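You operate a simulated robot arm through the tools that you are given. There is no shell and no other tool.

Carry out the task below with a simulated robot arm. There is one attempt and no reset: what you move stays moved.

TASK
Put things in order on the top of the cloth table. At the end: the white tiny follower stands on top of the yellow flat cheese; the small purple brush stands where the ribbed orange cup stood; the white bottle (marked "Q423") from the top of the cloth table stands where the white tiny follower stood; the ribbed orange cup stands where the white bottle stood; whatever was shut is shut again. Leave all else as you found it, and nothing knocked over.

It is judged by the outcome, as a careful person would: the job done as asked, and still so three seconds after it is handed in. It fails if anything else is knocked over, pushed out of place, dropped, spilled or broken. Flat cloth is picked up by pressing the open fingertips on it (5 to 10 N) and closing them slowly along it; thin cloth reads only 2 to 8 mm in the jaws.

THE ROBOT
A 6-joint arm with a two-finger parallel gripper, fixed in place. Base frame: the origin is on the floor under the middle of its stand, x ahead of it, y to its left, z up; the work surface is at about z = 80. Units: cm, degrees, N and s.
With the tool pointing down near the work surface it reaches from about 26 to 68 cm from the base axis. Its first joint turns from -66.0 to 66.0 degrees. Payload 2.9 kg.
Tool frame: the origin (TCP) lies between the finger pads and is the grasp point; the fingertips stand 3 cm ahead of it; z points along the fingers, y is the line along which they close. The gripper opens to 11 cm. The fingers are 2 cm wide and 1 cm thick; the gripper's body (4.8 by 11.2 cm) begins 5.5 cm behind the TCP.
Orientation is told as [roll, pitch, yaw] about the base's x, y, z axes, in that order, counted from this pose: with the fingers straight down and closing along the base's y, the tool's x points along the base's -x, its y along +y and its z along -z.

THE INTERFACE
- The arm moves only by the tool play_rows. Its argument "plan" is one flat list of numbers, 7 for each row, row after row: the gripper command, from -1 (shut) to 1 (fully open), values between in proportion, then the shift along the tool's x, y, z in units of 200 mm (1.0 is 200 mm), then the turn, a rotation vector about the tool's x, y, z in units of 120 degrees (1.0 is 120 degrees). In form: [jaw, x, y, z, wx, wy, wz, jaw, x, y, z, wx, wy, wz, ...]. A call has 1 to 20 rows; each row is the pose to reach, as a shift and turn from the pose commanded when the call began, along the tool's axes at that moment. A call with a number of a shift or a turn outside -1 to 1 is refused whole. A row lasts 0.2 s, in which the tool goes at most 5 cm and 8.6 degrees; a call with a longer step from one row to the next is refused whole, and so is a gripper value outside its range. A pose out of reach is approached as far as the arm can. The call stops where the force on the tool passes 40 N (or 10 N more than at its start, if that is more) or the arm is blocked; 0.2 s more then pass. Each finger travels about 10.8 cm/s and halts on what it meets, pressing with about 41 N; the grip force reading is that of the motor and also rises with nothing between the fingers. The clock runs only during rows and for 0.2 s after the last one: add rows that repeat a pose to give the fingers time. The reply holds the time, the measured pose of the TCP, the force on the tool along the base axes, the opening and the grip force, in the units named above and with some noise, with the torque about the TCP (base axes, N m) and any sound that the robot's microphone picked up.
- Cameras (640 x 400 px; columns grow to the right, rows downward): "scene" is fixed at [7.24, 42.83, 139.99]; the picture's right is [-0.79, -0.61, 0.00], its down [-0.30, 0.39, -0.87] and it looks along [0.53, -0.69, -0.50] (base axes); focal length 300 px, centre (320, 200). "wrist" rides on the gripper at [7.2, 1.7, -10.3] in the tool frame; the picture's right is [-0.23, 0.97, 0.00], its down [-0.76, -0.18, -0.62] and it looks along [-0.61, -0.14, 0.78] (tool axes); focal length 222 px, centre (320, 200). There is no depth. A picture from a camera that has moved, and an enlarged one, comes with that camera's place and axes in the base frame and with its lens. The place of the scene camera against the robot may be out by one fixed shift of up to 1.2 cm in any direction.
- camera(camera): a new picture of that camera. No time passes.
- zoom(camera, box): a new picture of the part [left, top, right, bottom] of that camera's present view, enlarged. No time passes.
- job_done(): hands the job in; it is judged then, once.

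Places have to be worked out from the pictures, the camera data and where the tool is seen. Open the gripper and draw the arm clear of the work before you hand the job in, unless the task says otherwise.

The tools are called after ">>>" by a JSON object that holds its "fn" and its "kwargs". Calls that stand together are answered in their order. play_rows: Moves the arm, as the interface text tells. Its arguments: {"type":"object","properties":{"plan":{"type":"array","items":{"type":"number"}}},"required":["plan"]} The other tools are called the same way: camera (camera) takes a picture; zoom (camera, box) takes an enlarged picture of a part of a camera's view; job_done () hands the job in.

At the start:

```text
time: 0.0
eef_pos: [44.56, 12.57, 118.31]
tcp_rot: [0.0, 0.1, 0.0]
ft_force: [-0.6, 0.0, -0.3]
torque: [0.0, -0.01, -0.03]
opening: 11.0
grasp_force: 0.0
```

scene: 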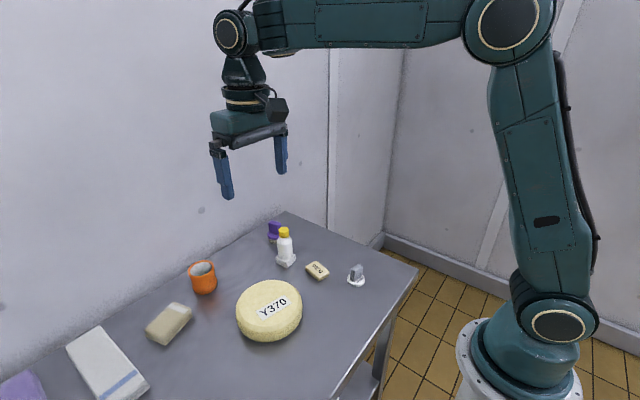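
wrist: 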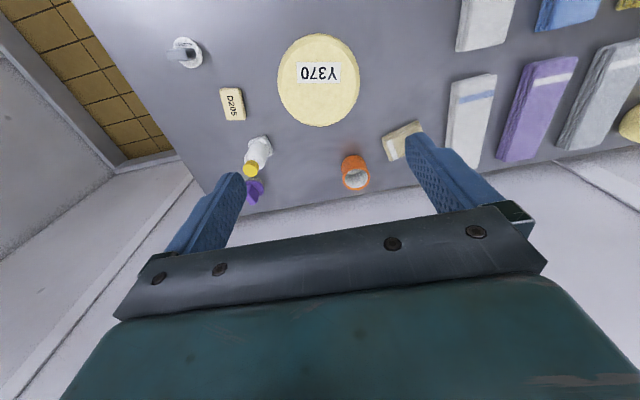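

I start by looking closer at the objects on the table from both cameras.

>>> {"fn": "zoom", "kwargs": {"camera": "scene", "box": [220, 200, 400, 312]}}

>>> {"fn": "zoom", "kwargs": {"camera": "scene", "box": [130, 230, 320, 350]}}

>>> {"fn": "zoom", "kwargs": {"camera": "wrist", "box": [140, 20, 440, 208]}}

>>> {"fn": "zoom", "kwargs": {"camera": "scene", "box": [0, 280, 192, 400]}}

```text
3.56 times, centred on (310, 256) of scene
camera zoom: at [7.24, 42.83, 139.99], right [-0.79, -0.61, 0.0], down [-0.3, 0.39, -0.87], along [0.53, -0.69, -0.5], focal length 1067 px, centre (356, 1)
```

zoom: 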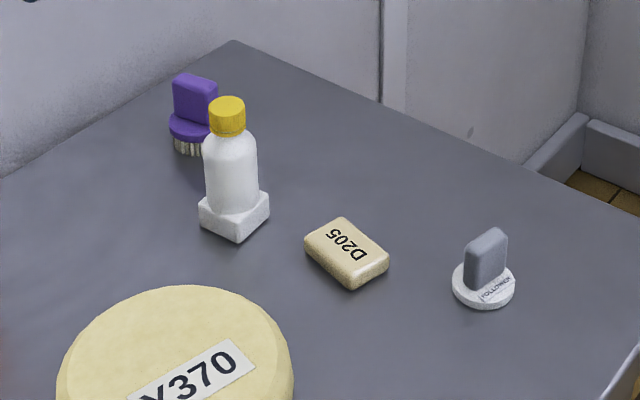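

```text
3.33 times, centred on (225, 290) of scene
camera zoom: at [7.24, 42.83, 139.99], right [-0.79, -0.61, 0.0], down [-0.3, 0.39, -0.87], along [0.53, -0.69, -0.5], focal length 1000 px, centre (637, -100)
```

zoom: 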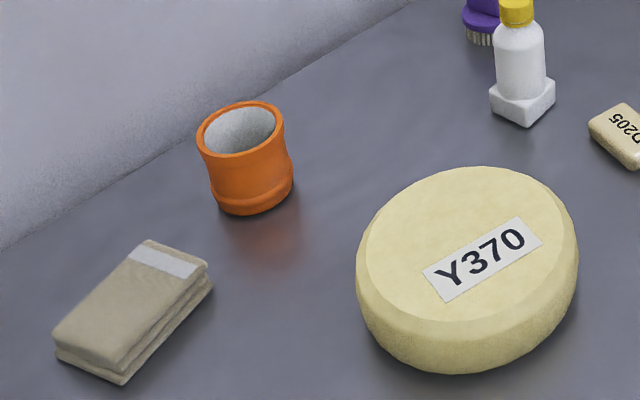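

```text
2.13 times, centred on (290, 114) of wrist
camera zoom: at [37.27, 14.42, 128.61], right [0.23, 0.97, 0.0], down [0.76, -0.18, 0.62], along [0.61, -0.14, -0.78], focal length 473 px, centre (384, 383)
```

zoom: 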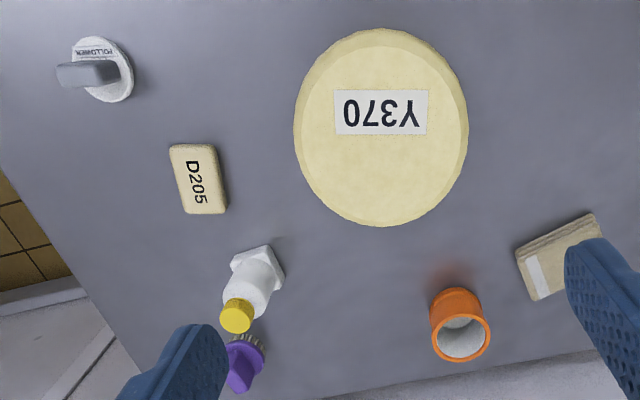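

```text
3.33 times, centred on (96, 340) of scene
camera zoom: at [7.24, 42.83, 139.99], right [-0.79, -0.61, 0.0], down [-0.3, 0.39, -0.87], along [0.53, -0.69, -0.5], focal length 1000 px, centre (1067, -267)
```

zoom: 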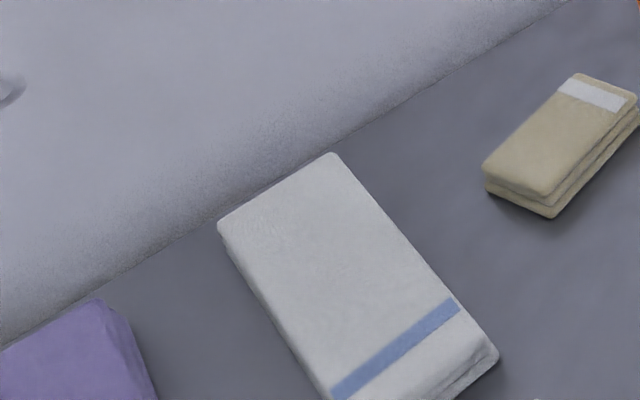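

The bottle (on a square white foot), brush, soap D205, follower, cheese, and cup are visible. From the pixels I judge the cup at about (66,16), bottle (57,-5.5), brush (66.5,-10), follower (36,-11) and cheese (45,12.5). I move to a closer viewpoint above the bottle area, staying well above everything.

>>> {"fn": "play_rows", "kwargs": {"plan": [1, 0.004, -0.13, 0.086, 0, 0, 0, 1, 0.008, -0.26, 0.172, 0, 0, 0, 1, 0.012, -0.39, 0.258, 0, 0, 0, 1, 0.016, -0.52, 0.344, 0, 0, 0, 1, 0.02, -0.65, 0.43, 0, 0, 0, 1, 0.025, -0.78, 0.515, 0, 0, 0, 1, 0.025, -0.78, 0.515, 0, 0, 0]}}

>>> {"fn": "camera", "kwargs": {"camera": "wrist"}}

>>> {"fn": "camera", "kwargs": {"camera": "scene"}}

```text
time: 1.6
eef_pos: [44.27, -3.26, 108.12]
tcp_rot: [0.0, 0.1, 0.0]
ft_force: [1.1, 0.5, -0.2]
torque: [0.0, -0.01, 0.01]
opening: 11.0
grasp_force: 0.1
```

```text
taken
camera wrist: at [36.95, -1.37, 118.41], right [0.23, 0.97, 0.0], down [0.76, -0.18, 0.62], along [0.61, -0.14, -0.78], focal length 222 px, centre (320, 200)
```

wrist: 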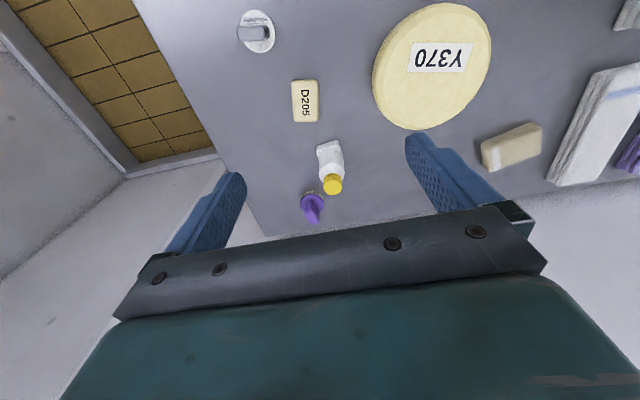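

```text
taken
```

scene: 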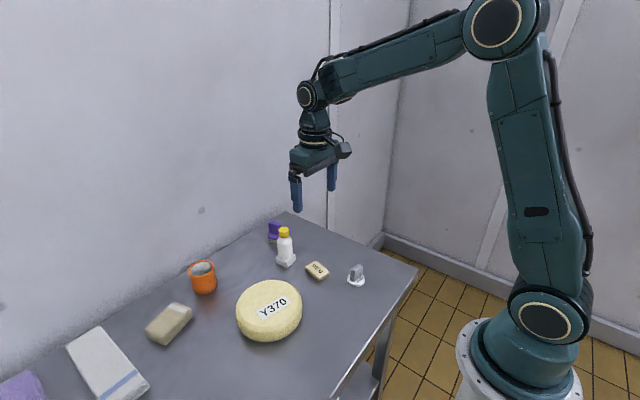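

The view shows the bottle, brush, soap and follower; I zoom in for detail.

>>> {"fn": "zoom", "kwargs": {"camera": "wrist", "box": [270, 120, 400, 230]}}

>>> {"fn": "zoom", "kwargs": {"camera": "wrist", "box": [210, 0, 370, 100]}}

>>> {"fn": "zoom", "kwargs": {"camera": "scene", "box": [260, 215, 310, 275]}}

>>> {"fn": "zoom", "kwargs": {"camera": "scene", "box": [335, 250, 385, 300]}}

>>> {"fn": "zoom", "kwargs": {"camera": "scene", "box": [180, 250, 225, 300]}}

```text
3.64 times, centred on (335, 175) of wrist
camera zoom: at [36.95, -1.37, 118.41], right [0.23, 0.97, 0.0], down [0.76, -0.18, 0.62], along [0.61, -0.14, -0.78], focal length 808 px, centre (266, 291)
```

zoom: 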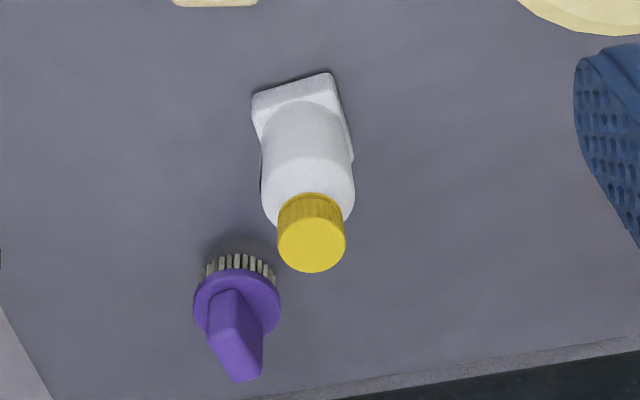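

```text
4.00 times, centred on (290, 50) of wrist
camera zoom: at [36.95, -1.37, 118.41], right [0.23, 0.97, 0.0], down [0.76, -0.18, 0.62], along [0.61, -0.14, -0.78], focal length 888 px, centre (440, 800)
```

zoom: 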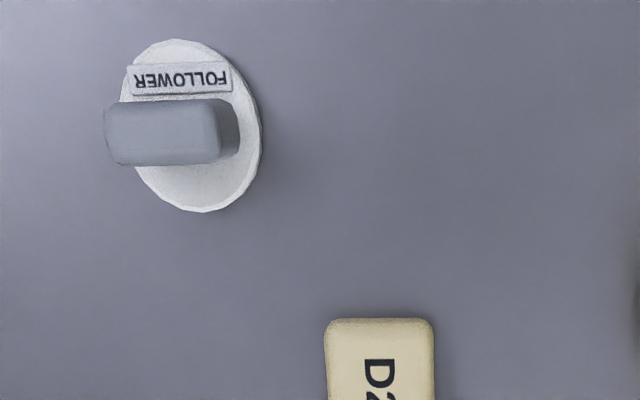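

```text
6.67 times, centred on (285, 245) of scene
camera zoom: at [7.24, 42.83, 139.99], right [-0.79, -0.61, 0.0], down [-0.3, 0.39, -0.87], along [0.53, -0.69, -0.5], focal length 2000 px, centre (553, -100)
```

zoom: 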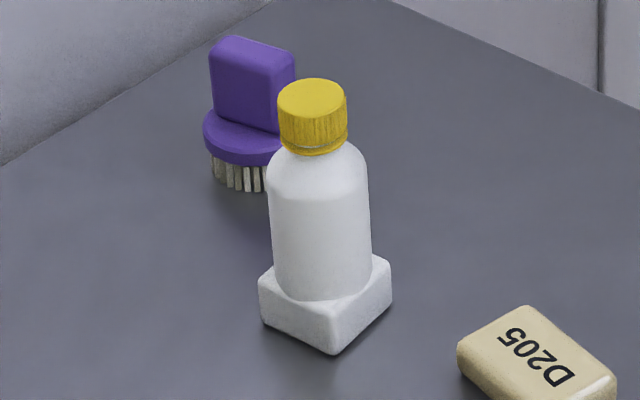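

```text
8.00 times, centred on (360, 275) of scene
camera zoom: at [7.24, 42.83, 139.99], right [-0.79, -0.61, 0.0], down [-0.3, 0.39, -0.87], along [0.53, -0.69, -0.5], focal length 2401 px, centre (0, -400)
```

zoom: 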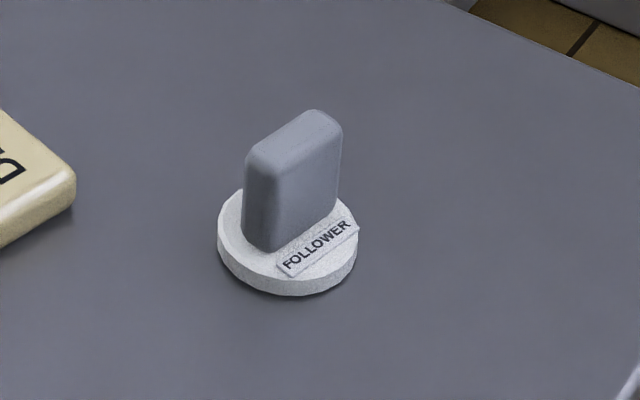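

```text
8.00 times, centred on (202, 275) of scene
camera zoom: at [7.24, 42.83, 139.99], right [-0.79, -0.61, 0.0], down [-0.3, 0.39, -0.87], along [0.53, -0.69, -0.5], focal length 2401 px, centre (1260, -400)
```

zoom: 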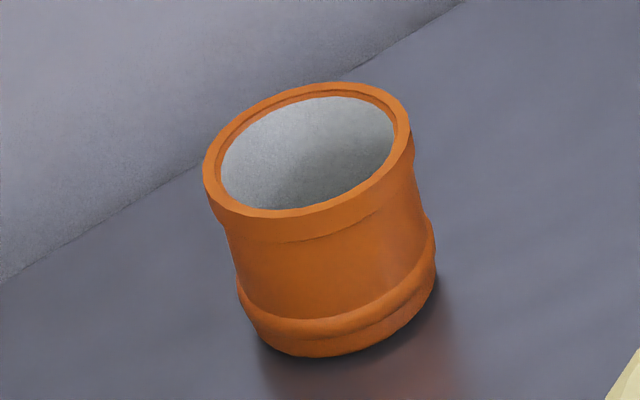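

Follower handle appears about 3.3 cm long, lying near the y axis (turned about -12°), disc about 4.8 cm across at roughly (36,-10). I move above it with the jaws turned to match and check alignment before descending.

>>> {"fn": "play_rows", "kwargs": {"plan": [1, 0.067, -0.058, 0.092, 0, 0, 0.0167, 1, 0.134, -0.116, 0.184, 0, 0, 0.0333, 1, 0.2015, -0.174, 0.275, 0, 0, 0.05, 1, 0.268, -0.232, 0.367, 0, 0, 0.0667, 1, 0.335, -0.29, 0.459, 0, 0, 0.0833, 1, 0.403, -0.3485, 0.5505, 0, 0, 0.1, 1, 0.403, -0.3485, 0.5505, 0, 0, 0.1, 1, 0.403, -0.3485, 0.5505, 0, 0, 0.1]}}

>>> {"fn": "camera", "kwargs": {"camera": "wrist"}}

>>> {"fn": "camera", "kwargs": {"camera": "scene"}}

```text
time: 3.4
eef_pos: [36.06, -10.0, 97.09]
tcp_rot: [-0.1, 0.1, -11.9]
ft_force: [-0.6, 0.4, -0.1]
torque: [-0.04, 0.0, 0.0]
opening: 10.99
grasp_force: 0.0
```

```text
taken
camera wrist: at [29.24, -6.66, 107.36], right [0.42, 0.91, 0.0], down [0.71, -0.33, 0.62], along [0.56, -0.26, -0.78], focal length 222 px, centre (320, 200)
```

wrist: 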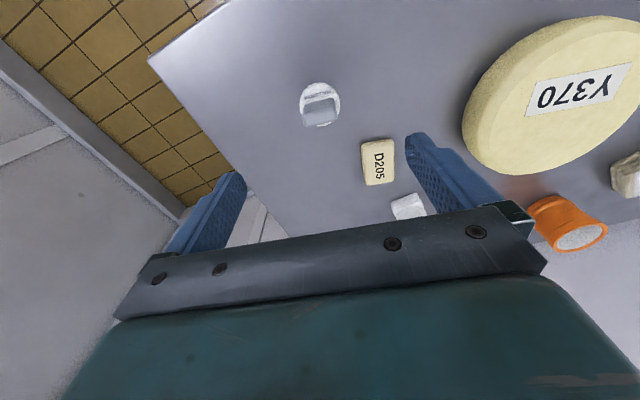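

```text
taken
```

scene: 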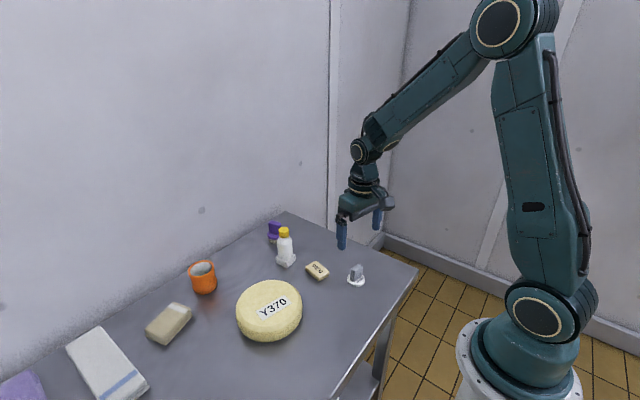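

>>> {"fn": "zoom", "kwargs": {"camera": "wrist", "box": [270, 65, 370, 145]}}

>>> {"fn": "zoom", "kwargs": {"camera": "wrist", "box": [500, 170, 640, 260]}}

```text
5.00 times, centred on (320, 105) of wrist
camera zoom: at [29.24, -6.66, 107.36], right [0.42, 0.91, 0.0], down [0.71, -0.33, 0.62], along [0.56, -0.26, -0.78], focal length 1111 px, centre (320, 675)
```

zoom: 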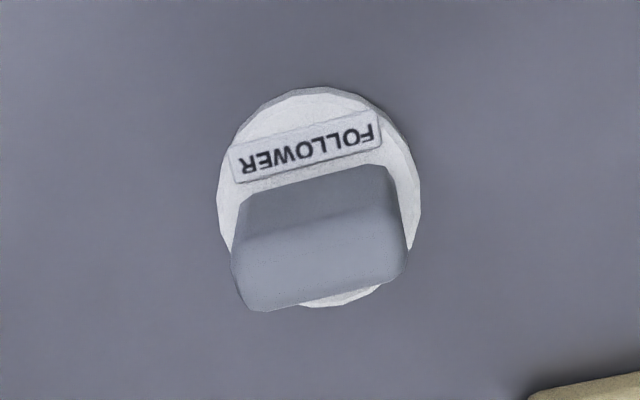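

```text
4.44 times, centred on (570, 215) of wrist
camera zoom: at [29.24, -6.66, 107.36], right [0.42, 0.91, 0.0], down [0.71, -0.33, 0.62], along [0.56, -0.26, -0.78], focal length 987 px, centre (-791, 133)
```

zoom: 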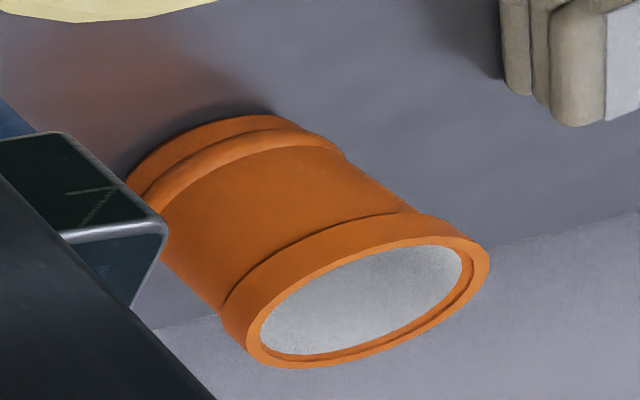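

The follower sits at about (35.9,-9.75), nearly centred under the jaws, with handle aligned to the jaw line. I descend so the tips stop about 0.9 cm above its disc, then check.

>>> {"fn": "play_rows", "kwargs": {"plan": [1, 0.0042, 0.0042, 0.1, 0, 0, 0, 1, 0.0084, 0.0085, 0.22, 0, 0, 0, 1, 0.0084, 0.0085, 0.34, 0, 0, 0, 1, 0.0084, 0.0085, 0.44, 0, 0, 0, 1, 0.0084, 0.0085, 0.53, 0, 0, 0, 1, 0.0084, 0.0085, 0.59, 0, 0, 0, 1, 0.0084, 0.0085, 0.625, 0, 0, 0, 1, 0.0084, 0.0085, 0.625, 0, 0, 0]}}

>>> {"fn": "camera", "kwargs": {"camera": "wrist"}}

>>> {"fn": "zoom", "kwargs": {"camera": "scene", "box": [300, 200, 420, 300]}}

```text
time: 5.2
eef_pos: [35.71, -9.74, 84.66]
tcp_rot: [0.0, 0.1, -11.9]
ft_force: [-0.7, 0.1, -0.2]
torque: [-0.01, 0.02, 0.01]
opening: 10.99
grasp_force: 0.1
```

```text
taken
camera wrist: at [29.06, -6.42, 94.84], right [0.42, 0.91, 0.0], down [0.71, -0.33, 0.62], along [0.56, -0.26, -0.78], focal length 222 px, centre (320, 200)
```

wrist: 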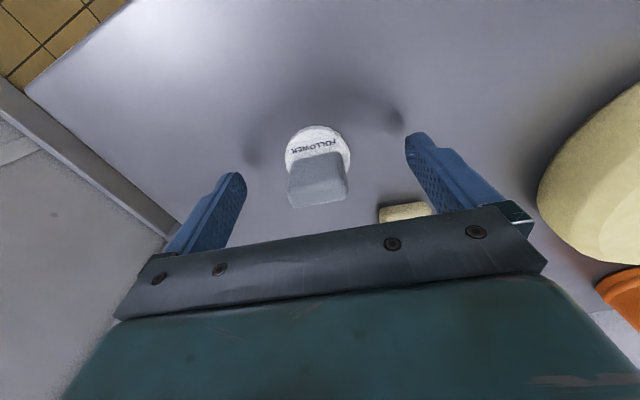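

```text
4.00 times, centred on (360, 250) of scene
camera zoom: at [7.24, 42.83, 139.99], right [-0.79, -0.61, 0.0], down [-0.3, 0.39, -0.87], along [0.53, -0.69, -0.5], focal length 1200 px, centre (160, 0)
```

zoom: 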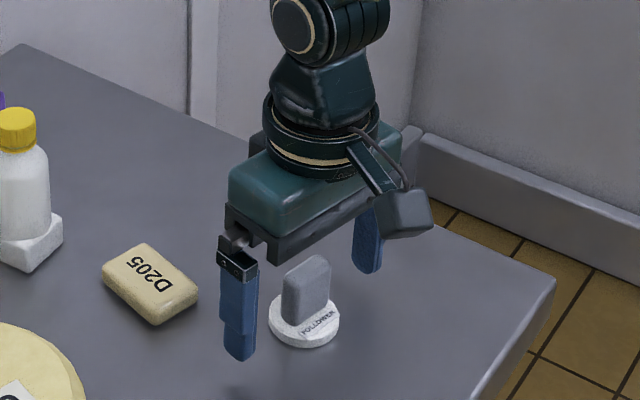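

>>> {"fn": "zoom", "kwargs": {"camera": "wrist", "box": [260, 110, 380, 220]}}

```text
3.64 times, centred on (320, 165) of wrist
camera zoom: at [29.06, -6.42, 94.84], right [0.42, 0.91, 0.0], down [0.71, -0.33, 0.62], along [0.56, -0.26, -0.78], focal length 808 px, centre (320, 327)
```

zoom: 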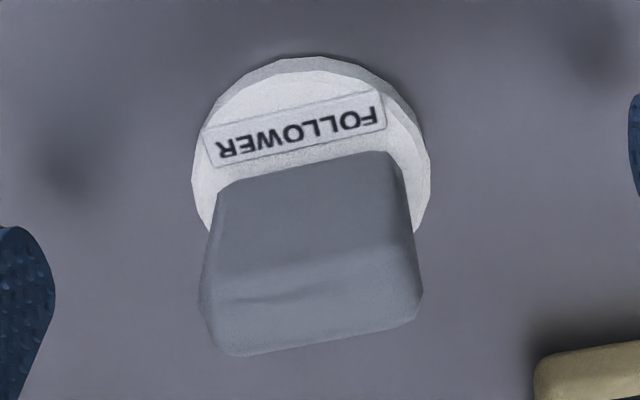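

The handle is within 0.15 cm of the jaw centre. I nudge slightly and close gently on the handle.

>>> {"fn": "play_rows", "kwargs": {"plan": [0.6, 0, -0.007, 0, 0, 0, 0, 0.2, 0, -0.007, 0, 0, 0, 0, -0.1, 0, -0.007, 0, 0, 0, 0, -0.25, 0, -0.007, 0, 0, 0, 0, -0.35, 0, -0.007, 0, 0, 0, 0, -0.45, 0, -0.007, 0, 0, 0, 0, -0.6, 0, -0.007, 0, 0, 0, 0, -1, 0, -0.007, 0, 0, 0, 0, -1, 0, -0.007, 0, 0, 0, 0, -1, 0, -0.007, 0, 0, 0, 0]}}

>>> {"fn": "camera", "kwargs": {"camera": "wrist"}}

```text
time: 7.4
eef_pos: [35.79, -9.85, 84.55]
tcp_rot: [0.0, 0.0, -12.0]
ft_force: [-0.3, 0.2, -0.8]
torque: [0.03, 0.01, -0.03]
opening: 3.49
grasp_force: 40.6
```

```text
taken
camera wrist: at [29.05, -6.6, 94.83], right [0.42, 0.91, 0.0], down [0.71, -0.33, 0.62], along [0.56, -0.26, -0.78], focal length 222 px, centre (320, 200)
```

wrist: 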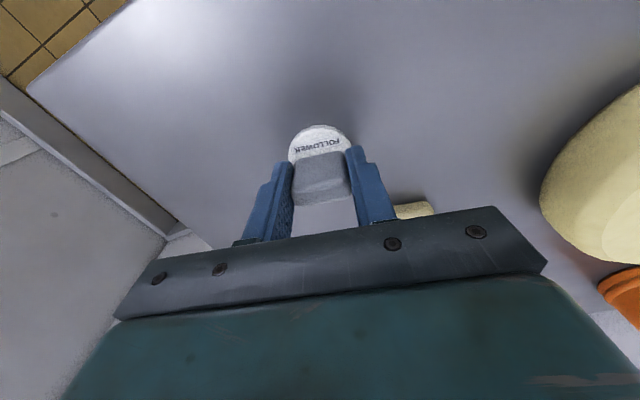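

Grip is firm (3.49 cm opening, 40.6 N). Triangulating the cheese label from two wrist views gives the cheese top at z≈85.3, centre (44.8,12.5). I lift the follower straight up 12.5 cm first.

>>> {"fn": "play_rows", "kwargs": {"plan": [-1, 0, -0.007, -0.03, 0, 0, 0, -1, 0, -0.007, -0.1, 0, 0, 0, -1, 0, -0.007, -0.22, 0, 0, 0, -1, 0, -0.007, -0.34, 0, 0, 0, -1, 0, -0.007, -0.46, 0, 0, 0, -1, 0, -0.007, -0.56, 0, 0, 0, -1, 0, -0.007, -0.6225, 0, 0, 0, -1, 0, -0.007, -0.6225, 0, 0, 0]}}

>>> {"fn": "camera", "kwargs": {"camera": "wrist"}}

>>> {"fn": "camera", "kwargs": {"camera": "scene"}}

```text
time: 9.2
eef_pos: [35.83, -10.0, 97.11]
tcp_rot: [0.0, 0.0, -12.1]
ft_force: [0.7, 0.6, -0.4]
torque: [0.04, -0.03, 0.01]
opening: 3.48
grasp_force: 41.1
```

```text
taken
camera wrist: at [29.02, -6.64, 107.41], right [0.42, 0.91, 0.0], down [0.71, -0.33, 0.62], along [0.56, -0.26, -0.78], focal length 222 px, centre (320, 200)
```

wrist: 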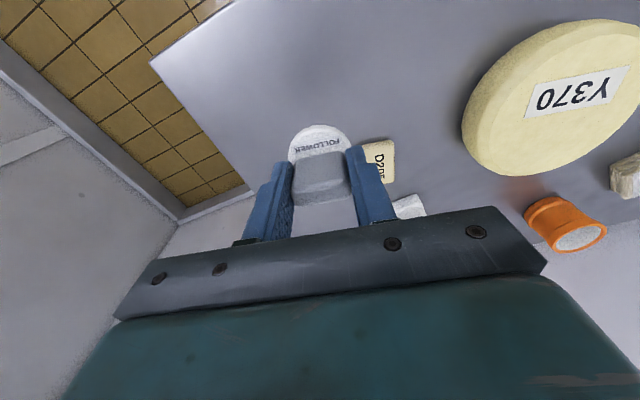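

```text
taken
```

scene: 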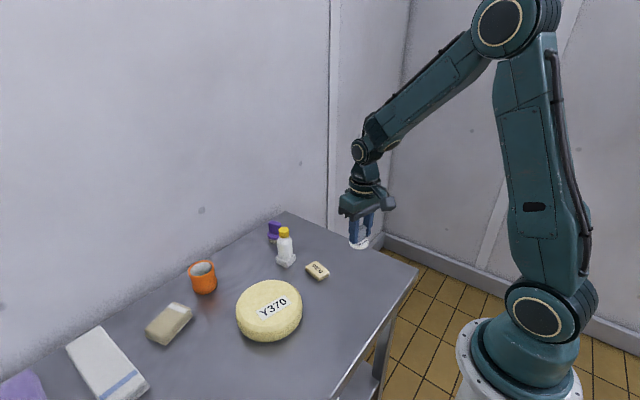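

The follower is held. I carry it at height toward the cheese in two moves.

>>> {"fn": "play_rows", "kwargs": {"plan": [-1, -0.009, 0.06, 0, 0, 0, 0, -1, -0.0278, 0.18, 0, 0, 0, 0, -1, -0.0463, 0.3, 0, 0, 0, 0, -1, -0.065, 0.42, 0, 0, 0, 0, -1, -0.0834, 0.54, 0, 0, 0, 0, -1, -0.102, 0.66, 0, 0, 0, 0, -1, -0.1205, 0.78, 0, 0, 0, 0, -1, -0.136, 0.88, 0, 0, 0, 0, -1, -0.148, 0.951, 0, 0, 0, 0, -1, -0.148, 0.951, 0, 0, 0, 0]}}

>>> {"fn": "camera", "kwargs": {"camera": "wrist"}}

```text
time: 11.4
eef_pos: [42.57, 7.92, 97.04]
tcp_rot: [0.0, 0.0, -12.0]
ft_force: [1.0, 0.2, -0.4]
torque: [0.01, -0.01, 0.0]
opening: 3.51
grasp_force: 40.9
```

```text
taken
camera wrist: at [35.87, 11.19, 107.26], right [0.42, 0.91, 0.0], down [0.71, -0.33, 0.62], along [0.56, -0.26, -0.78], focal length 222 px, centre (320, 200)
```

wrist: 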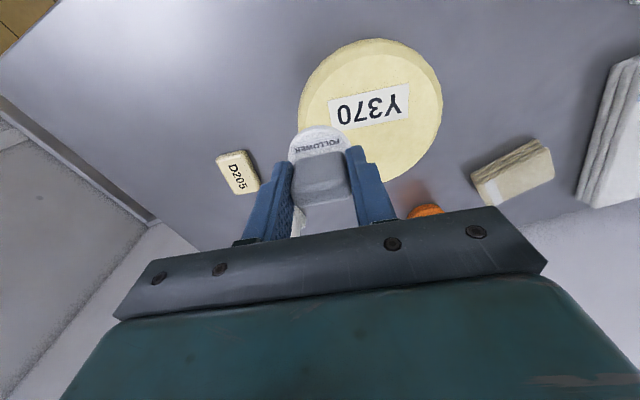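

>>> {"fn": "zoom", "kwargs": {"camera": "wrist", "box": [280, 25, 460, 195]}}

```text
2.35 times, centred on (370, 110) of wrist
camera zoom: at [35.87, 11.19, 107.26], right [0.42, 0.91, 0.0], down [0.71, -0.33, 0.62], along [0.56, -0.26, -0.78], focal length 523 px, centre (202, 412)
```

zoom: 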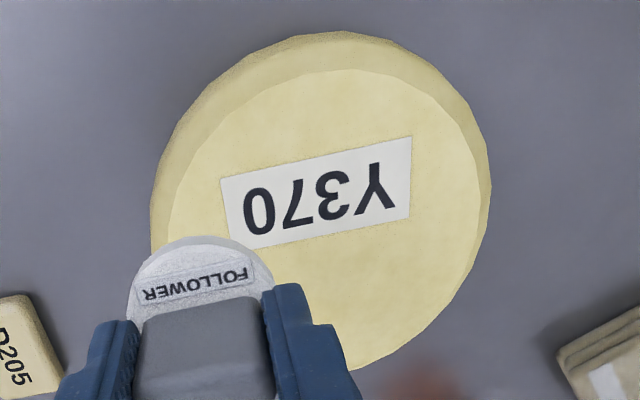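

The cheese's top face centre comes out at about (44.7,12.7) with flat radius ~6.6 cm. I centre over it and lower to about 0.6 cm above expected contact.

>>> {"fn": "play_rows", "kwargs": {"plan": [-1, -0.009, 0.06, 0, 0, 0, 0, -1, -0.018, 0.121, 0, 0, 0, 0, -1, -0.027, 0.182, 0, 0, 0, 0, -1, -0.036, 0.243, 0, 0, 0, 0, -1, -0.036, 0.243, 0, 0, 0, 0, -1, -0.036, 0.243, 0.08, 0, 0, 0, -1, -0.036, 0.243, 0.17, 0, 0, 0, -1, -0.036, 0.243, 0.25, 0, 0, 0, -1, -0.036, 0.243, 0.3, 0, 0, 0, -1, -0.036, 0.243, 0.32, 0, 0, 0, -1, -0.036, 0.243, 0.32, 0, 0, 0]}}

>>> {"fn": "camera", "kwargs": {"camera": "wrist"}}

>>> {"fn": "zoom", "kwargs": {"camera": "scene", "box": [210, 210, 350, 350]}}

```text
time: 13.8
eef_pos: [44.38, 12.56, 90.51]
tcp_rot: [0.0, 0.0, -12.0]
ft_force: [0.4, 0.0, -0.2]
torque: [-0.01, -0.04, 0.02]
opening: 3.5
grasp_force: 40.8
```

```text
taken
camera wrist: at [37.59, 15.86, 100.75], right [0.42, 0.91, 0.0], down [0.71, -0.33, 0.62], along [0.56, -0.26, -0.78], focal length 222 px, centre (320, 200)
```

wrist: 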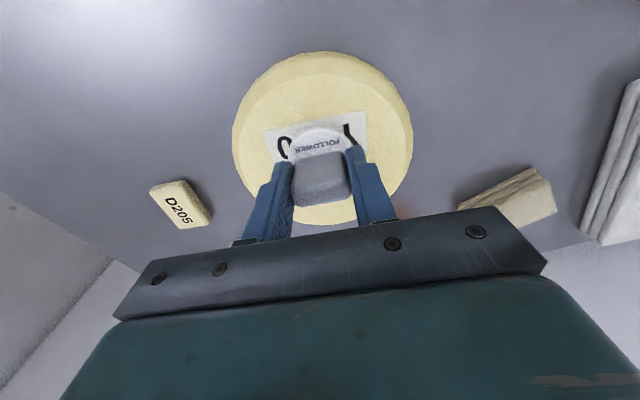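

```text
2.86 times, centred on (280, 280) of scene
camera zoom: at [7.24, 42.83, 139.99], right [-0.79, -0.61, 0.0], down [-0.3, 0.39, -0.87], along [0.53, -0.69, -0.5], focal length 857 px, centre (434, -29)
```

zoom: 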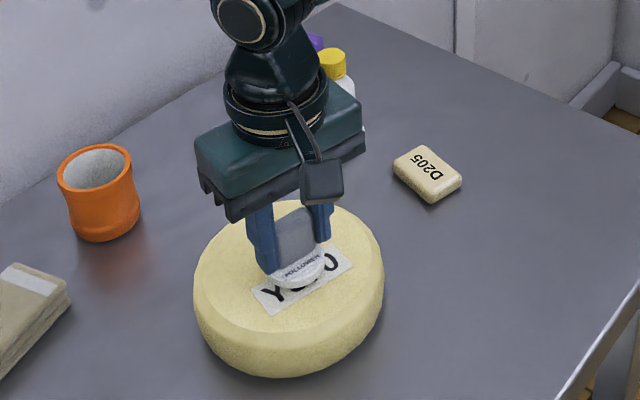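

The follower hovers over the cheese, close to contact. I lower in 0.1 cm steps and check the force.

>>> {"fn": "play_rows", "kwargs": {"plan": [-1, 0, 0, 0.006, 0, 0, 0, -1, 0, 0, 0.012, 0, 0, 0, -1, 0, 0, 0.018, 0, 0, 0, -1, 0, 0, 0.024, 0, 0, 0, -1, 0, 0, 0.024, 0, 0, 0]}}

```text
time: 15.0
eef_pos: [44.36, 12.51, 90.08]
tcp_rot: [0.0, -0.1, -12.0]
ft_force: [-0.3, 0.2, 0.2]
torque: [0.02, 0.01, 0.03]
opening: 3.52
grasp_force: 40.8
```

No contact yet at z 90.08; I continue down in small steps.

>>> {"fn": "play_rows", "kwargs": {"plan": [-1, 0, 0, 0.005, 0, 0, 0, -1, 0, 0, 0.01, 0, 0, 0, -1, 0, 0, 0.01, 0, 0, 0]}}

>>> {"fn": "zoom", "kwargs": {"camera": "scene", "box": [250, 250, 310, 310]}}

```text
time: 15.8
eef_pos: [44.5, 12.48, 89.88]
tcp_rot: [0.0, 0.0, -12.0]
ft_force: [0.4, 0.0, -0.4]
torque: [0.0, -0.01, 0.02]
opening: 3.53
grasp_force: 41.2
```

```text
6.67 times, centred on (280, 280) of scene
camera zoom: at [7.24, 42.83, 139.99], right [-0.79, -0.61, 0.0], down [-0.3, 0.39, -0.87], along [0.53, -0.69, -0.5], focal length 2000 px, centre (587, -333)
```

zoom: 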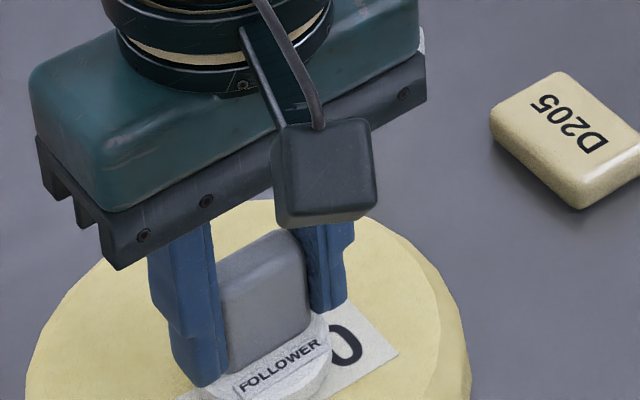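

>>> {"fn": "play_rows", "kwargs": {"plan": [-1, 0, 0, 0.004, 0, 0, 0, -1, 0, 0, 0.008, 0, 0, 0, -1, 0, 0, 0.012, 0, 0, 0, -1, 0, 0, 0.012, 0, 0, 0]}}

>>> {"fn": "zoom", "kwargs": {"camera": "scene", "box": [230, 270, 310, 350]}}

```text
time: 16.8
eef_pos: [44.45, 12.52, 89.76]
tcp_rot: [0.0, 0.0, -12.0]
ft_force: [0.3, 0.1, 0.5]
torque: [0.01, -0.01, -0.03]
opening: 3.5
grasp_force: 41.0
```

```text
5.00 times, centred on (270, 310) of scene
camera zoom: at [7.24, 42.83, 139.99], right [-0.79, -0.61, 0.0], down [-0.3, 0.39, -0.87], along [0.53, -0.69, -0.5], focal length 1500 px, centre (570, -350)
```

zoom: 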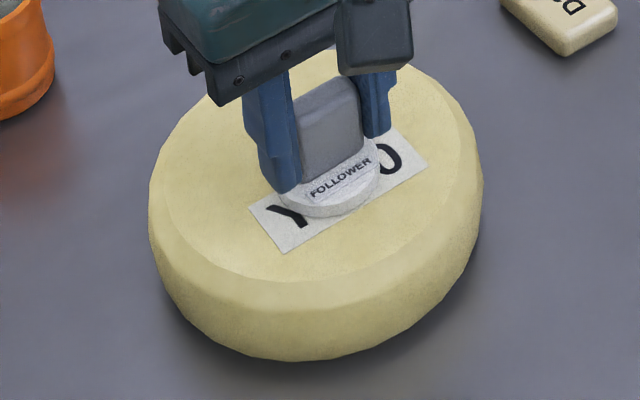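

Still no contact force; I keep lowering in small steps.

>>> {"fn": "play_rows", "kwargs": {"plan": [-1, 0, 0, 0.004, 0, 0, 0, -1, 0, 0, 0.008, 0, 0, 0, -1, 0, 0, 0.012, 0, 0, 0, -1, 0, 0, 0.012, 0, 0, 0]}}

```text
time: 17.8
eef_pos: [44.37, 12.61, 89.47]
tcp_rot: [0.0, 0.0, -12.0]
ft_force: [-4.9, -1.5, 14.3]
torque: [-0.05, 0.2, 0.01]
opening: 3.51
grasp_force: 41.3
```

Contact: 14 N upward at z≈89.5. I relieve the pressure by ~0.1 cm and open the fingers gradually.

>>> {"fn": "play_rows", "kwargs": {"plan": [-1, 0, 0, -0.004, 0, 0, 0, -1, 0, 0, -0.005, 0, 0, 0, -0.3, 0, 0, -0.005, 0, 0, 0, -0.2, 0, 0, -0.005, 0, 0, 0, -0.1, 0, 0, -0.005, 0, 0, 0, 0.1, 0, 0, -0.005, 0, 0, 0, 0.1, 0, 0, -0.005, 0, 0, 0]}}

>>> {"fn": "camera", "kwargs": {"camera": "wrist"}}

>>> {"fn": "zoom", "kwargs": {"camera": "scene", "box": [230, 270, 310, 350]}}

```text
time: 19.4
eef_pos: [44.4, 12.58, 89.64]
tcp_rot: [-0.1, 0.0, -12.0]
ft_force: [0.2, 0.3, 1.0]
torque: [0.01, -0.03, -0.02]
opening: 6.06
grasp_force: 0.0
```

```text
taken
camera wrist: at [37.62, 15.87, 99.84], right [0.42, 0.91, 0.0], down [0.71, -0.33, 0.62], along [0.56, -0.26, -0.78], focal length 222 px, centre (320, 200)
```

wrist: 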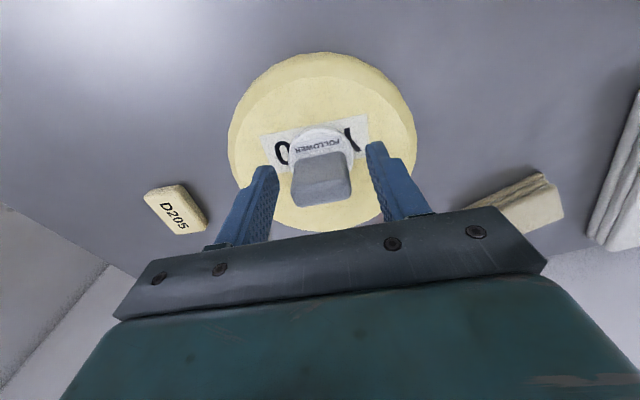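

```text
5.00 times, centred on (270, 310) of scene
camera zoom: at [7.24, 42.83, 139.99], right [-0.79, -0.61, 0.0], down [-0.3, 0.39, -0.87], along [0.53, -0.69, -0.5], focal length 1500 px, centre (570, -350)
```

zoom: 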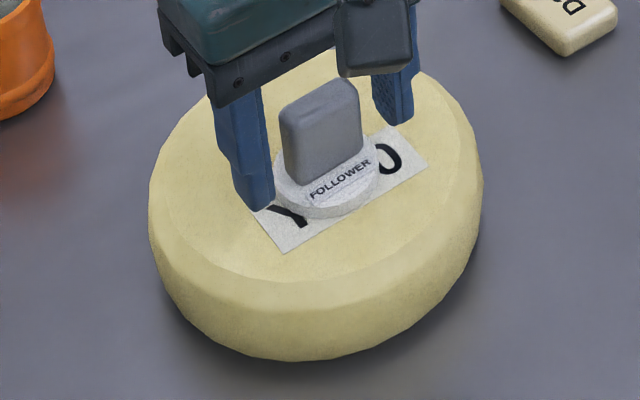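

The follower stands flat on the cheese. I raise the arm straight up, then travel at height to above the bottle with jaw yaw back to zero.

>>> {"fn": "play_rows", "kwargs": {"plan": [0.1, 0, 0, -0.04, 0, 0, 0, 0.1, 0, 0, -0.14, 0, 0, 0, 0.1, 0, 0, -0.28, 0, 0, 0, 0.2, 0, 0, -0.42, 0, 0, 0, 0.3, 0, 0, -0.56, 0, 0, 0, 0.45, 0, 0, -0.65, 0, 0, 0, 0.45, -0.095, -0.088, -0.65, 0, 0, -0.02, 0.45, -0.21, -0.195, -0.65, 0, 0, -0.04, 0.45, -0.34, -0.315, -0.65, 0, 0, -0.06, 0.45, -0.47, -0.436, -0.65, 0, 0, -0.08, 0.45, -0.6, -0.556, -0.65, 0, 0, -0.1, 0.45, -0.7, -0.649, -0.65, 0, 0, -0.1, 0.45, -0.758, -0.703, -0.65, 0, 0, -0.1, 0.45, -0.758, -0.703, -0.65, 0, 0, -0.1]}}

>>> {"fn": "camera", "kwargs": {"camera": "wrist"}}

>>> {"fn": "camera", "kwargs": {"camera": "scene"}}

```text
time: 22.4
eef_pos: [56.21, -4.28, 102.63]
tcp_rot: [0.0, 0.0, -0.1]
ft_force: [0.0, -0.2, 0.2]
torque: [0.01, 0.0, 0.0]
opening: 7.95
grasp_force: 0.2
```

```text
taken
camera wrist: at [48.99, -2.53, 112.79], right [0.23, 0.97, 0.0], down [0.76, -0.18, 0.62], along [0.61, -0.14, -0.78], focal length 222 px, centre (320, 200)
```

wrist: 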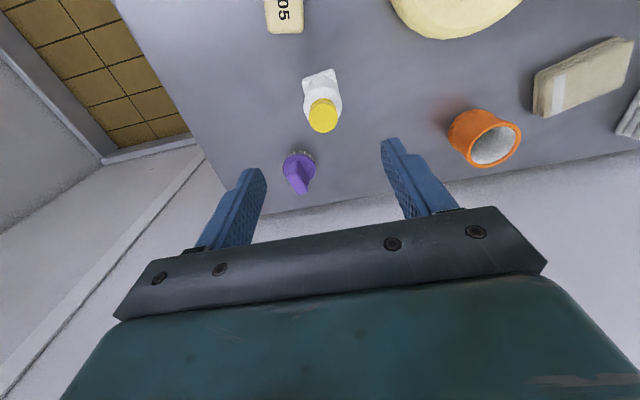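

```text
taken
```

scene: 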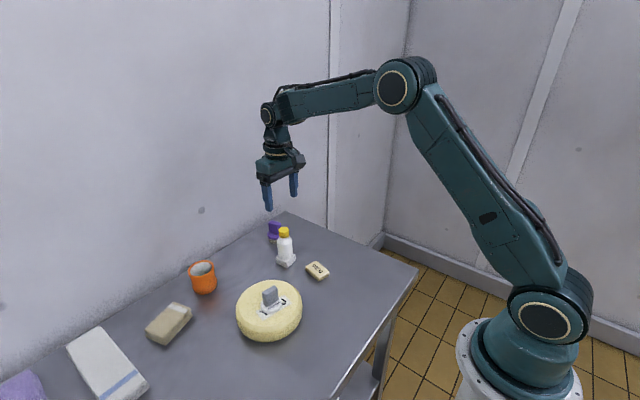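

>>> {"fn": "zoom", "kwargs": {"camera": "wrist", "box": [250, 50, 390, 210]}}

>>> {"fn": "zoom", "kwargs": {"camera": "wrist", "box": [420, 90, 550, 190]}}

```text
2.50 times, centred on (320, 130) of wrist
camera zoom: at [48.99, -2.53, 112.79], right [0.23, 0.97, 0.0], down [0.76, -0.18, 0.62], along [0.61, -0.14, -0.78], focal length 555 px, centre (320, 375)
```

zoom: 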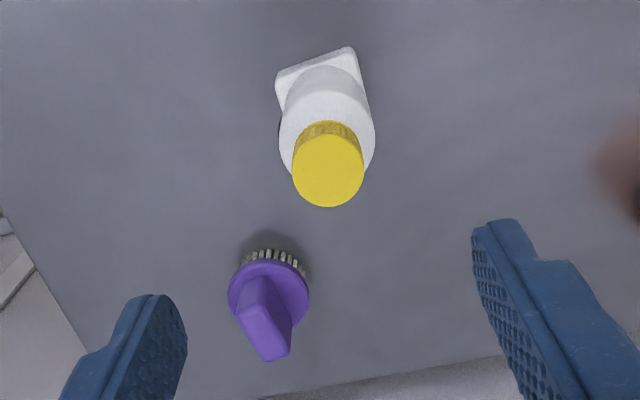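

```text
4.00 times, centred on (485, 140) of wrist
camera zoom: at [48.99, -2.53, 112.79], right [0.23, 0.97, 0.0], down [0.76, -0.18, 0.62], along [0.61, -0.14, -0.78], focal length 888 px, centre (-340, 440)
```

zoom: 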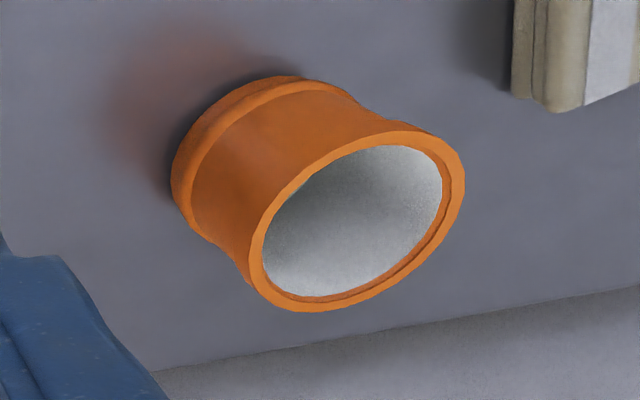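

Triangulating gives the bottle axis at (55.9,-3.85), cap top z≈91.7, square foot ~4.1 cm. I centre over it and lower to TCP z≈87 (palm clears the cap by ~0.8 cm), stopping partway smoothly.

>>> {"fn": "play_rows", "kwargs": {"plan": [0.45, 0.01, 0.01, 0.03, 0, 0, 0, 0.45, 0.019, 0.02, 0.1, 0, 0, 0, 0.45, 0.019, 0.02, 0.2, 0, 0, 0, 0.45, 0.019, 0.02, 0.32, 0, 0, 0, 0.45, 0.019, 0.02, 0.42, 0, 0, 0, 0.45, 0.019, 0.02, 0.42, 0, 0, 0]}}

>>> {"fn": "camera", "kwargs": {"camera": "wrist"}}

>>> {"fn": "zoom", "kwargs": {"camera": "scene", "box": [230, 180, 330, 280]}}

```text
time: 23.8
eef_pos: [55.93, -4.09, 94.13]
tcp_rot: [0.0, 0.0, -0.1]
ft_force: [0.0, -0.3, 0.3]
torque: [-0.05, 0.03, 0.02]
opening: 7.97
grasp_force: 0.0
```

```text
taken
camera wrist: at [48.61, -2.22, 104.43], right [0.23, 0.97, 0.0], down [0.76, -0.18, 0.62], along [0.61, -0.14, -0.78], focal length 222 px, centre (320, 200)
```

wrist: 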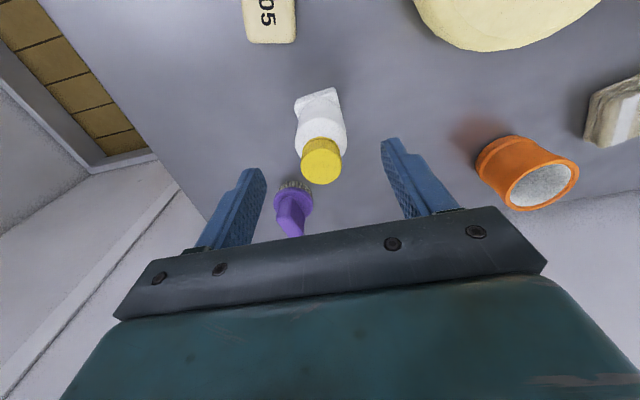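

```text
4.00 times, centred on (280, 230) of scene
camera zoom: at [7.24, 42.83, 139.99], right [-0.79, -0.61, 0.0], down [-0.3, 0.39, -0.87], along [0.53, -0.69, -0.5], focal length 1200 px, centre (480, 80)
```

zoom: 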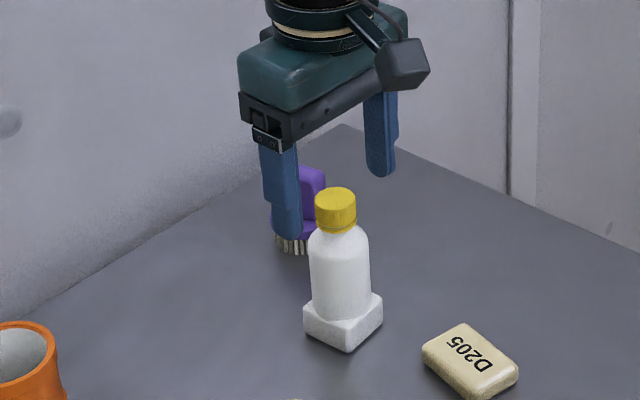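

>>> {"fn": "zoom", "kwargs": {"camera": "wrist", "box": [270, 80, 370, 200]}}

```text
3.33 times, centred on (320, 140) of wrist
camera zoom: at [48.61, -2.22, 104.43], right [0.23, 0.97, 0.0], down [0.76, -0.18, 0.62], along [0.61, -0.14, -0.78], focal length 740 px, centre (320, 400)
```

zoom: 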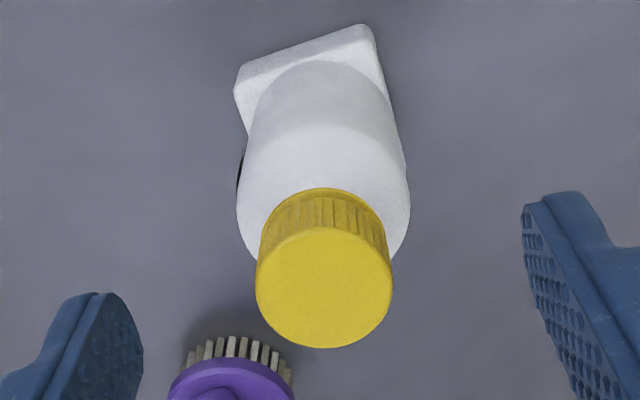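

Zoom confirms the cap centre is aligned with the grasp point within ~0.1 cm. I descend the rest to z≈87.

>>> {"fn": "play_rows", "kwargs": {"plan": [0.45, 0, 0.003, 0.05, 0, 0, 0, 0.45, 0, 0.004, 0.13, 0, 0, 0, 0.45, 0, 0.004, 0.21, 0, 0, 0, 0.45, 0, 0.004, 0.28, 0, 0, 0, 0.45, 0, 0.004, 0.33, 0, 0, 0, 0.45, 0, 0.004, 0.355, 0, 0, 0, 0.45, 0, 0.004, 0.355, 0, 0, 0]}}

>>> {"fn": "camera", "kwargs": {"camera": "wrist"}}

>>> {"fn": "zoom", "kwargs": {"camera": "scene", "box": [230, 180, 330, 280]}}

```text
time: 25.4
eef_pos: [55.78, -3.89, 87.1]
tcp_rot: [0.0, -0.1, 0.0]
ft_force: [-0.5, 0.5, -0.1]
torque: [-0.02, -0.04, -0.02]
opening: 7.93
grasp_force: 0.0
```

```text
taken
camera wrist: at [48.58, -2.04, 97.3], right [0.23, 0.97, 0.0], down [0.76, -0.18, 0.62], along [0.61, -0.14, -0.78], focal length 222 px, centre (320, 200)
```

wrist: 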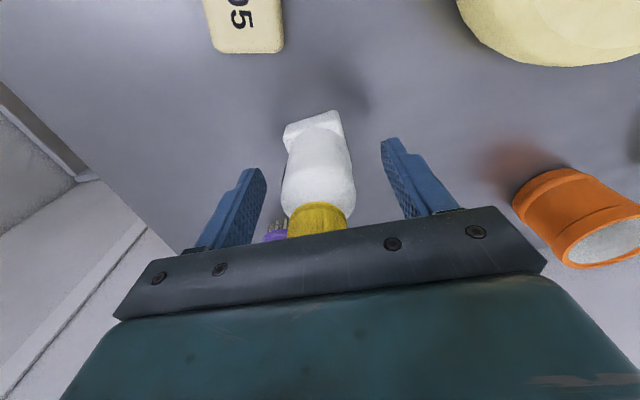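

```text
4.00 times, centred on (280, 230) of scene
camera zoom: at [7.24, 42.83, 139.99], right [-0.79, -0.61, 0.0], down [-0.3, 0.39, -0.87], along [0.53, -0.69, -0.5], focal length 1200 px, centre (480, 80)
```

zoom: 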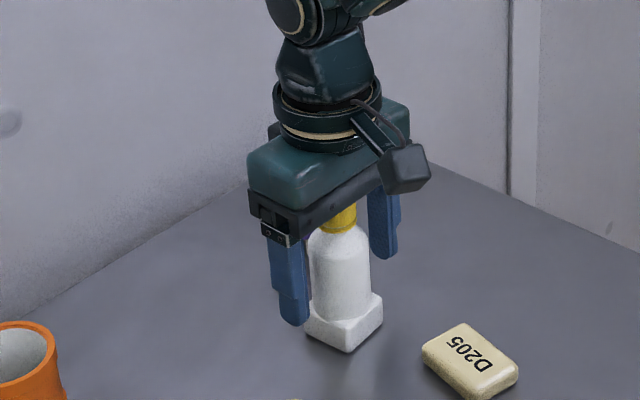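

Bottle is between the pads with clearance. I close slowly on its body.

>>> {"fn": "play_rows", "kwargs": {"plan": [0.3, 0, 0, 0, 0, 0, 0, 0.15, 0, 0, 0, 0, 0, 0, 0, 0, 0, 0, 0, 0, 0, -0.1, 0, 0, 0, 0, 0, 0, -0.18, 0, 0, 0, 0, 0, 0, -0.25, 0, 0, 0, 0, 0, 0, -0.32, 0, 0, 0, 0, 0, 0, -0.45, 0, 0, 0, 0, 0, 0, -0.45, 0, 0, 0, 0, 0, 0]}}

>>> {"fn": "camera", "kwargs": {"camera": "wrist"}}

```text
time: 27.4
eef_pos: [55.86, -3.87, 87.15]
tcp_rot: [0.1, 0.0, 0.0]
ft_force: [1.0, -1.1, 0.5]
torque: [-0.03, 0.0, -0.01]
opening: 4.05
grasp_force: 41.1
```

```text
taken
camera wrist: at [48.58, -2.04, 97.32], right [0.23, 0.97, 0.0], down [0.76, -0.18, 0.62], along [0.61, -0.14, -0.78], focal length 222 px, centre (320, 200)
```

wrist: 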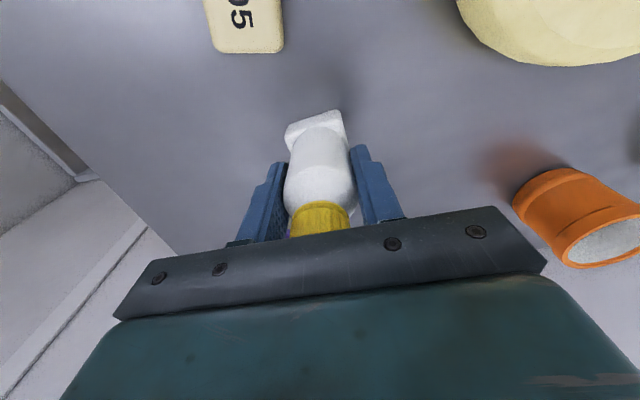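

Gripped at 4.05 cm. I lift 2 cm and look whether the square foot comes with the bottle.

>>> {"fn": "play_rows", "kwargs": {"plan": [-0.6, 0, 0, 0, 0, 0, 0, -0.6, 0, 0, -0.02, 0, 0, 0, -0.6, 0, 0, -0.05, 0, 0, 0, -0.6, 0, 0, -0.08, 0, 0, 0, -0.6, 0, 0, -0.1, 0, 0, 0, -0.6, 0, 0, -0.1, 0, 0, 0]}}

>>> {"fn": "camera", "kwargs": {"camera": "wrist"}}

>>> {"fn": "zoom", "kwargs": {"camera": "scene", "box": [240, 200, 320, 280]}}

```text
time: 28.8
eef_pos: [55.94, -3.81, 89.12]
tcp_rot: [0.1, 0.0, 0.0]
ft_force: [0.5, 0.0, -1.7]
torque: [-0.01, 0.0, 0.01]
opening: 4.04
grasp_force: 41.2
```

```text
taken
camera wrist: at [48.6, -2.01, 99.38], right [0.23, 0.97, 0.0], down [0.76, -0.18, 0.62], along [0.61, -0.14, -0.78], focal length 222 px, centre (320, 200)
```

wrist: 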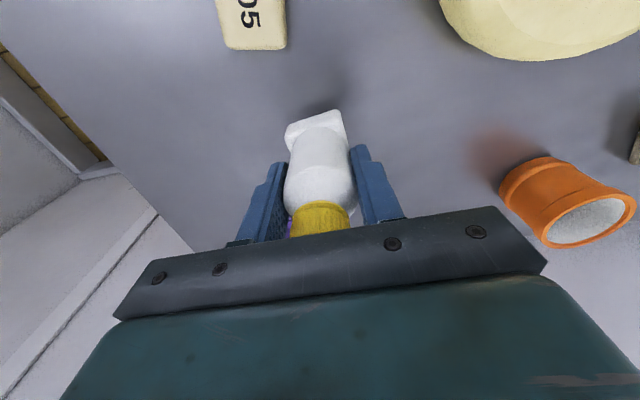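

```text
5.00 times, centred on (280, 240) of scene
camera zoom: at [7.24, 42.83, 139.99], right [-0.79, -0.61, 0.0], down [-0.3, 0.39, -0.87], along [0.53, -0.69, -0.5], focal length 1500 px, centre (520, 0)
```

zoom: 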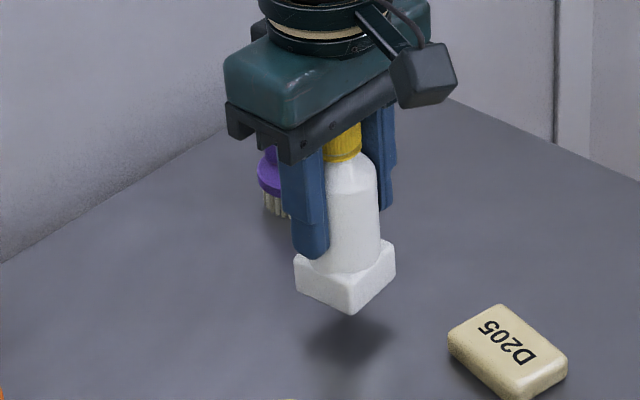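

The foot is part of the bottle; it hangs cleanly. I record its old place as (55.88,-3.85), lift higher and move toward the follower's old spot (35.87,-9.85).

>>> {"fn": "play_rows", "kwargs": {"plan": [-0.6, 0, 0, -0.04, 0, 0, 0, -0.6, 0, 0, -0.13, 0, 0, 0, -0.6, 0, 0, -0.23, 0, 0, 0, -0.6, 0, 0, -0.33, 0, 0, 0, -0.6, 0.02, -0.006, -0.38, 0, 0, 0, -0.6, 0.07, -0.021, -0.3975, 0, 0, 0, -0.6, 0.16, -0.048, -0.3975, 0, 0, 0, -0.6, 0.27, -0.081, -0.3975, 0, 0, 0, -0.6, 0.38, -0.114, -0.3975, 0, 0, 0, -0.6, 0.49, -0.147, -0.3975, 0, 0, 0, -0.6, 0.6, -0.18, -0.3975, 0, 0, 0, -0.6, 0.71, -0.213, -0.3975, 0, 0, 0, -0.6, 0.8, -0.24, -0.3975, 0, 0, 0, -0.6, 0.86, -0.258, -0.3975, 0, 0, 0, -0.6, 0.86, -0.258, -0.3975, 0, 0, 0]}}

>>> {"fn": "camera", "kwargs": {"camera": "scene"}}

>>> {"fn": "camera", "kwargs": {"camera": "wrist"}}

```text
time: 32.0
eef_pos: [38.5, -8.85, 97.05]
tcp_rot: [0.0, 0.1, 0.1]
ft_force: [-0.3, 0.2, -0.7]
torque: [0.02, 0.0, 0.02]
opening: 4.04
grasp_force: 41.4
```

```text
taken
```

scene: 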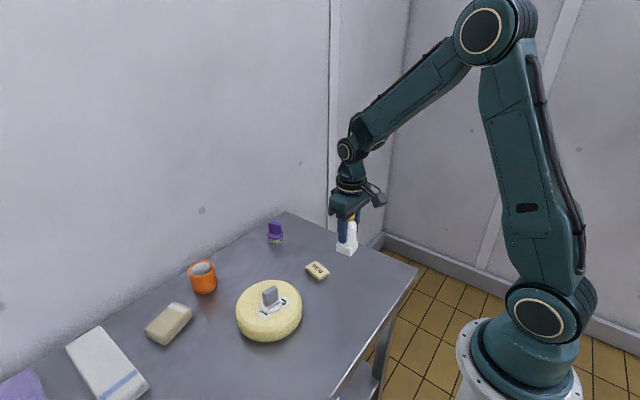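

```text
taken
camera wrist: at [31.31, -7.12, 107.23], right [0.23, 0.97, 0.0], down [0.76, -0.18, 0.62], along [0.61, -0.14, -0.78], focal length 222 px, centre (320, 200)
```

wrist: 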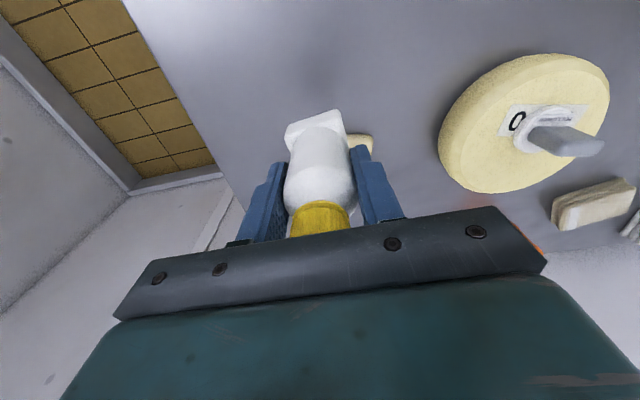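

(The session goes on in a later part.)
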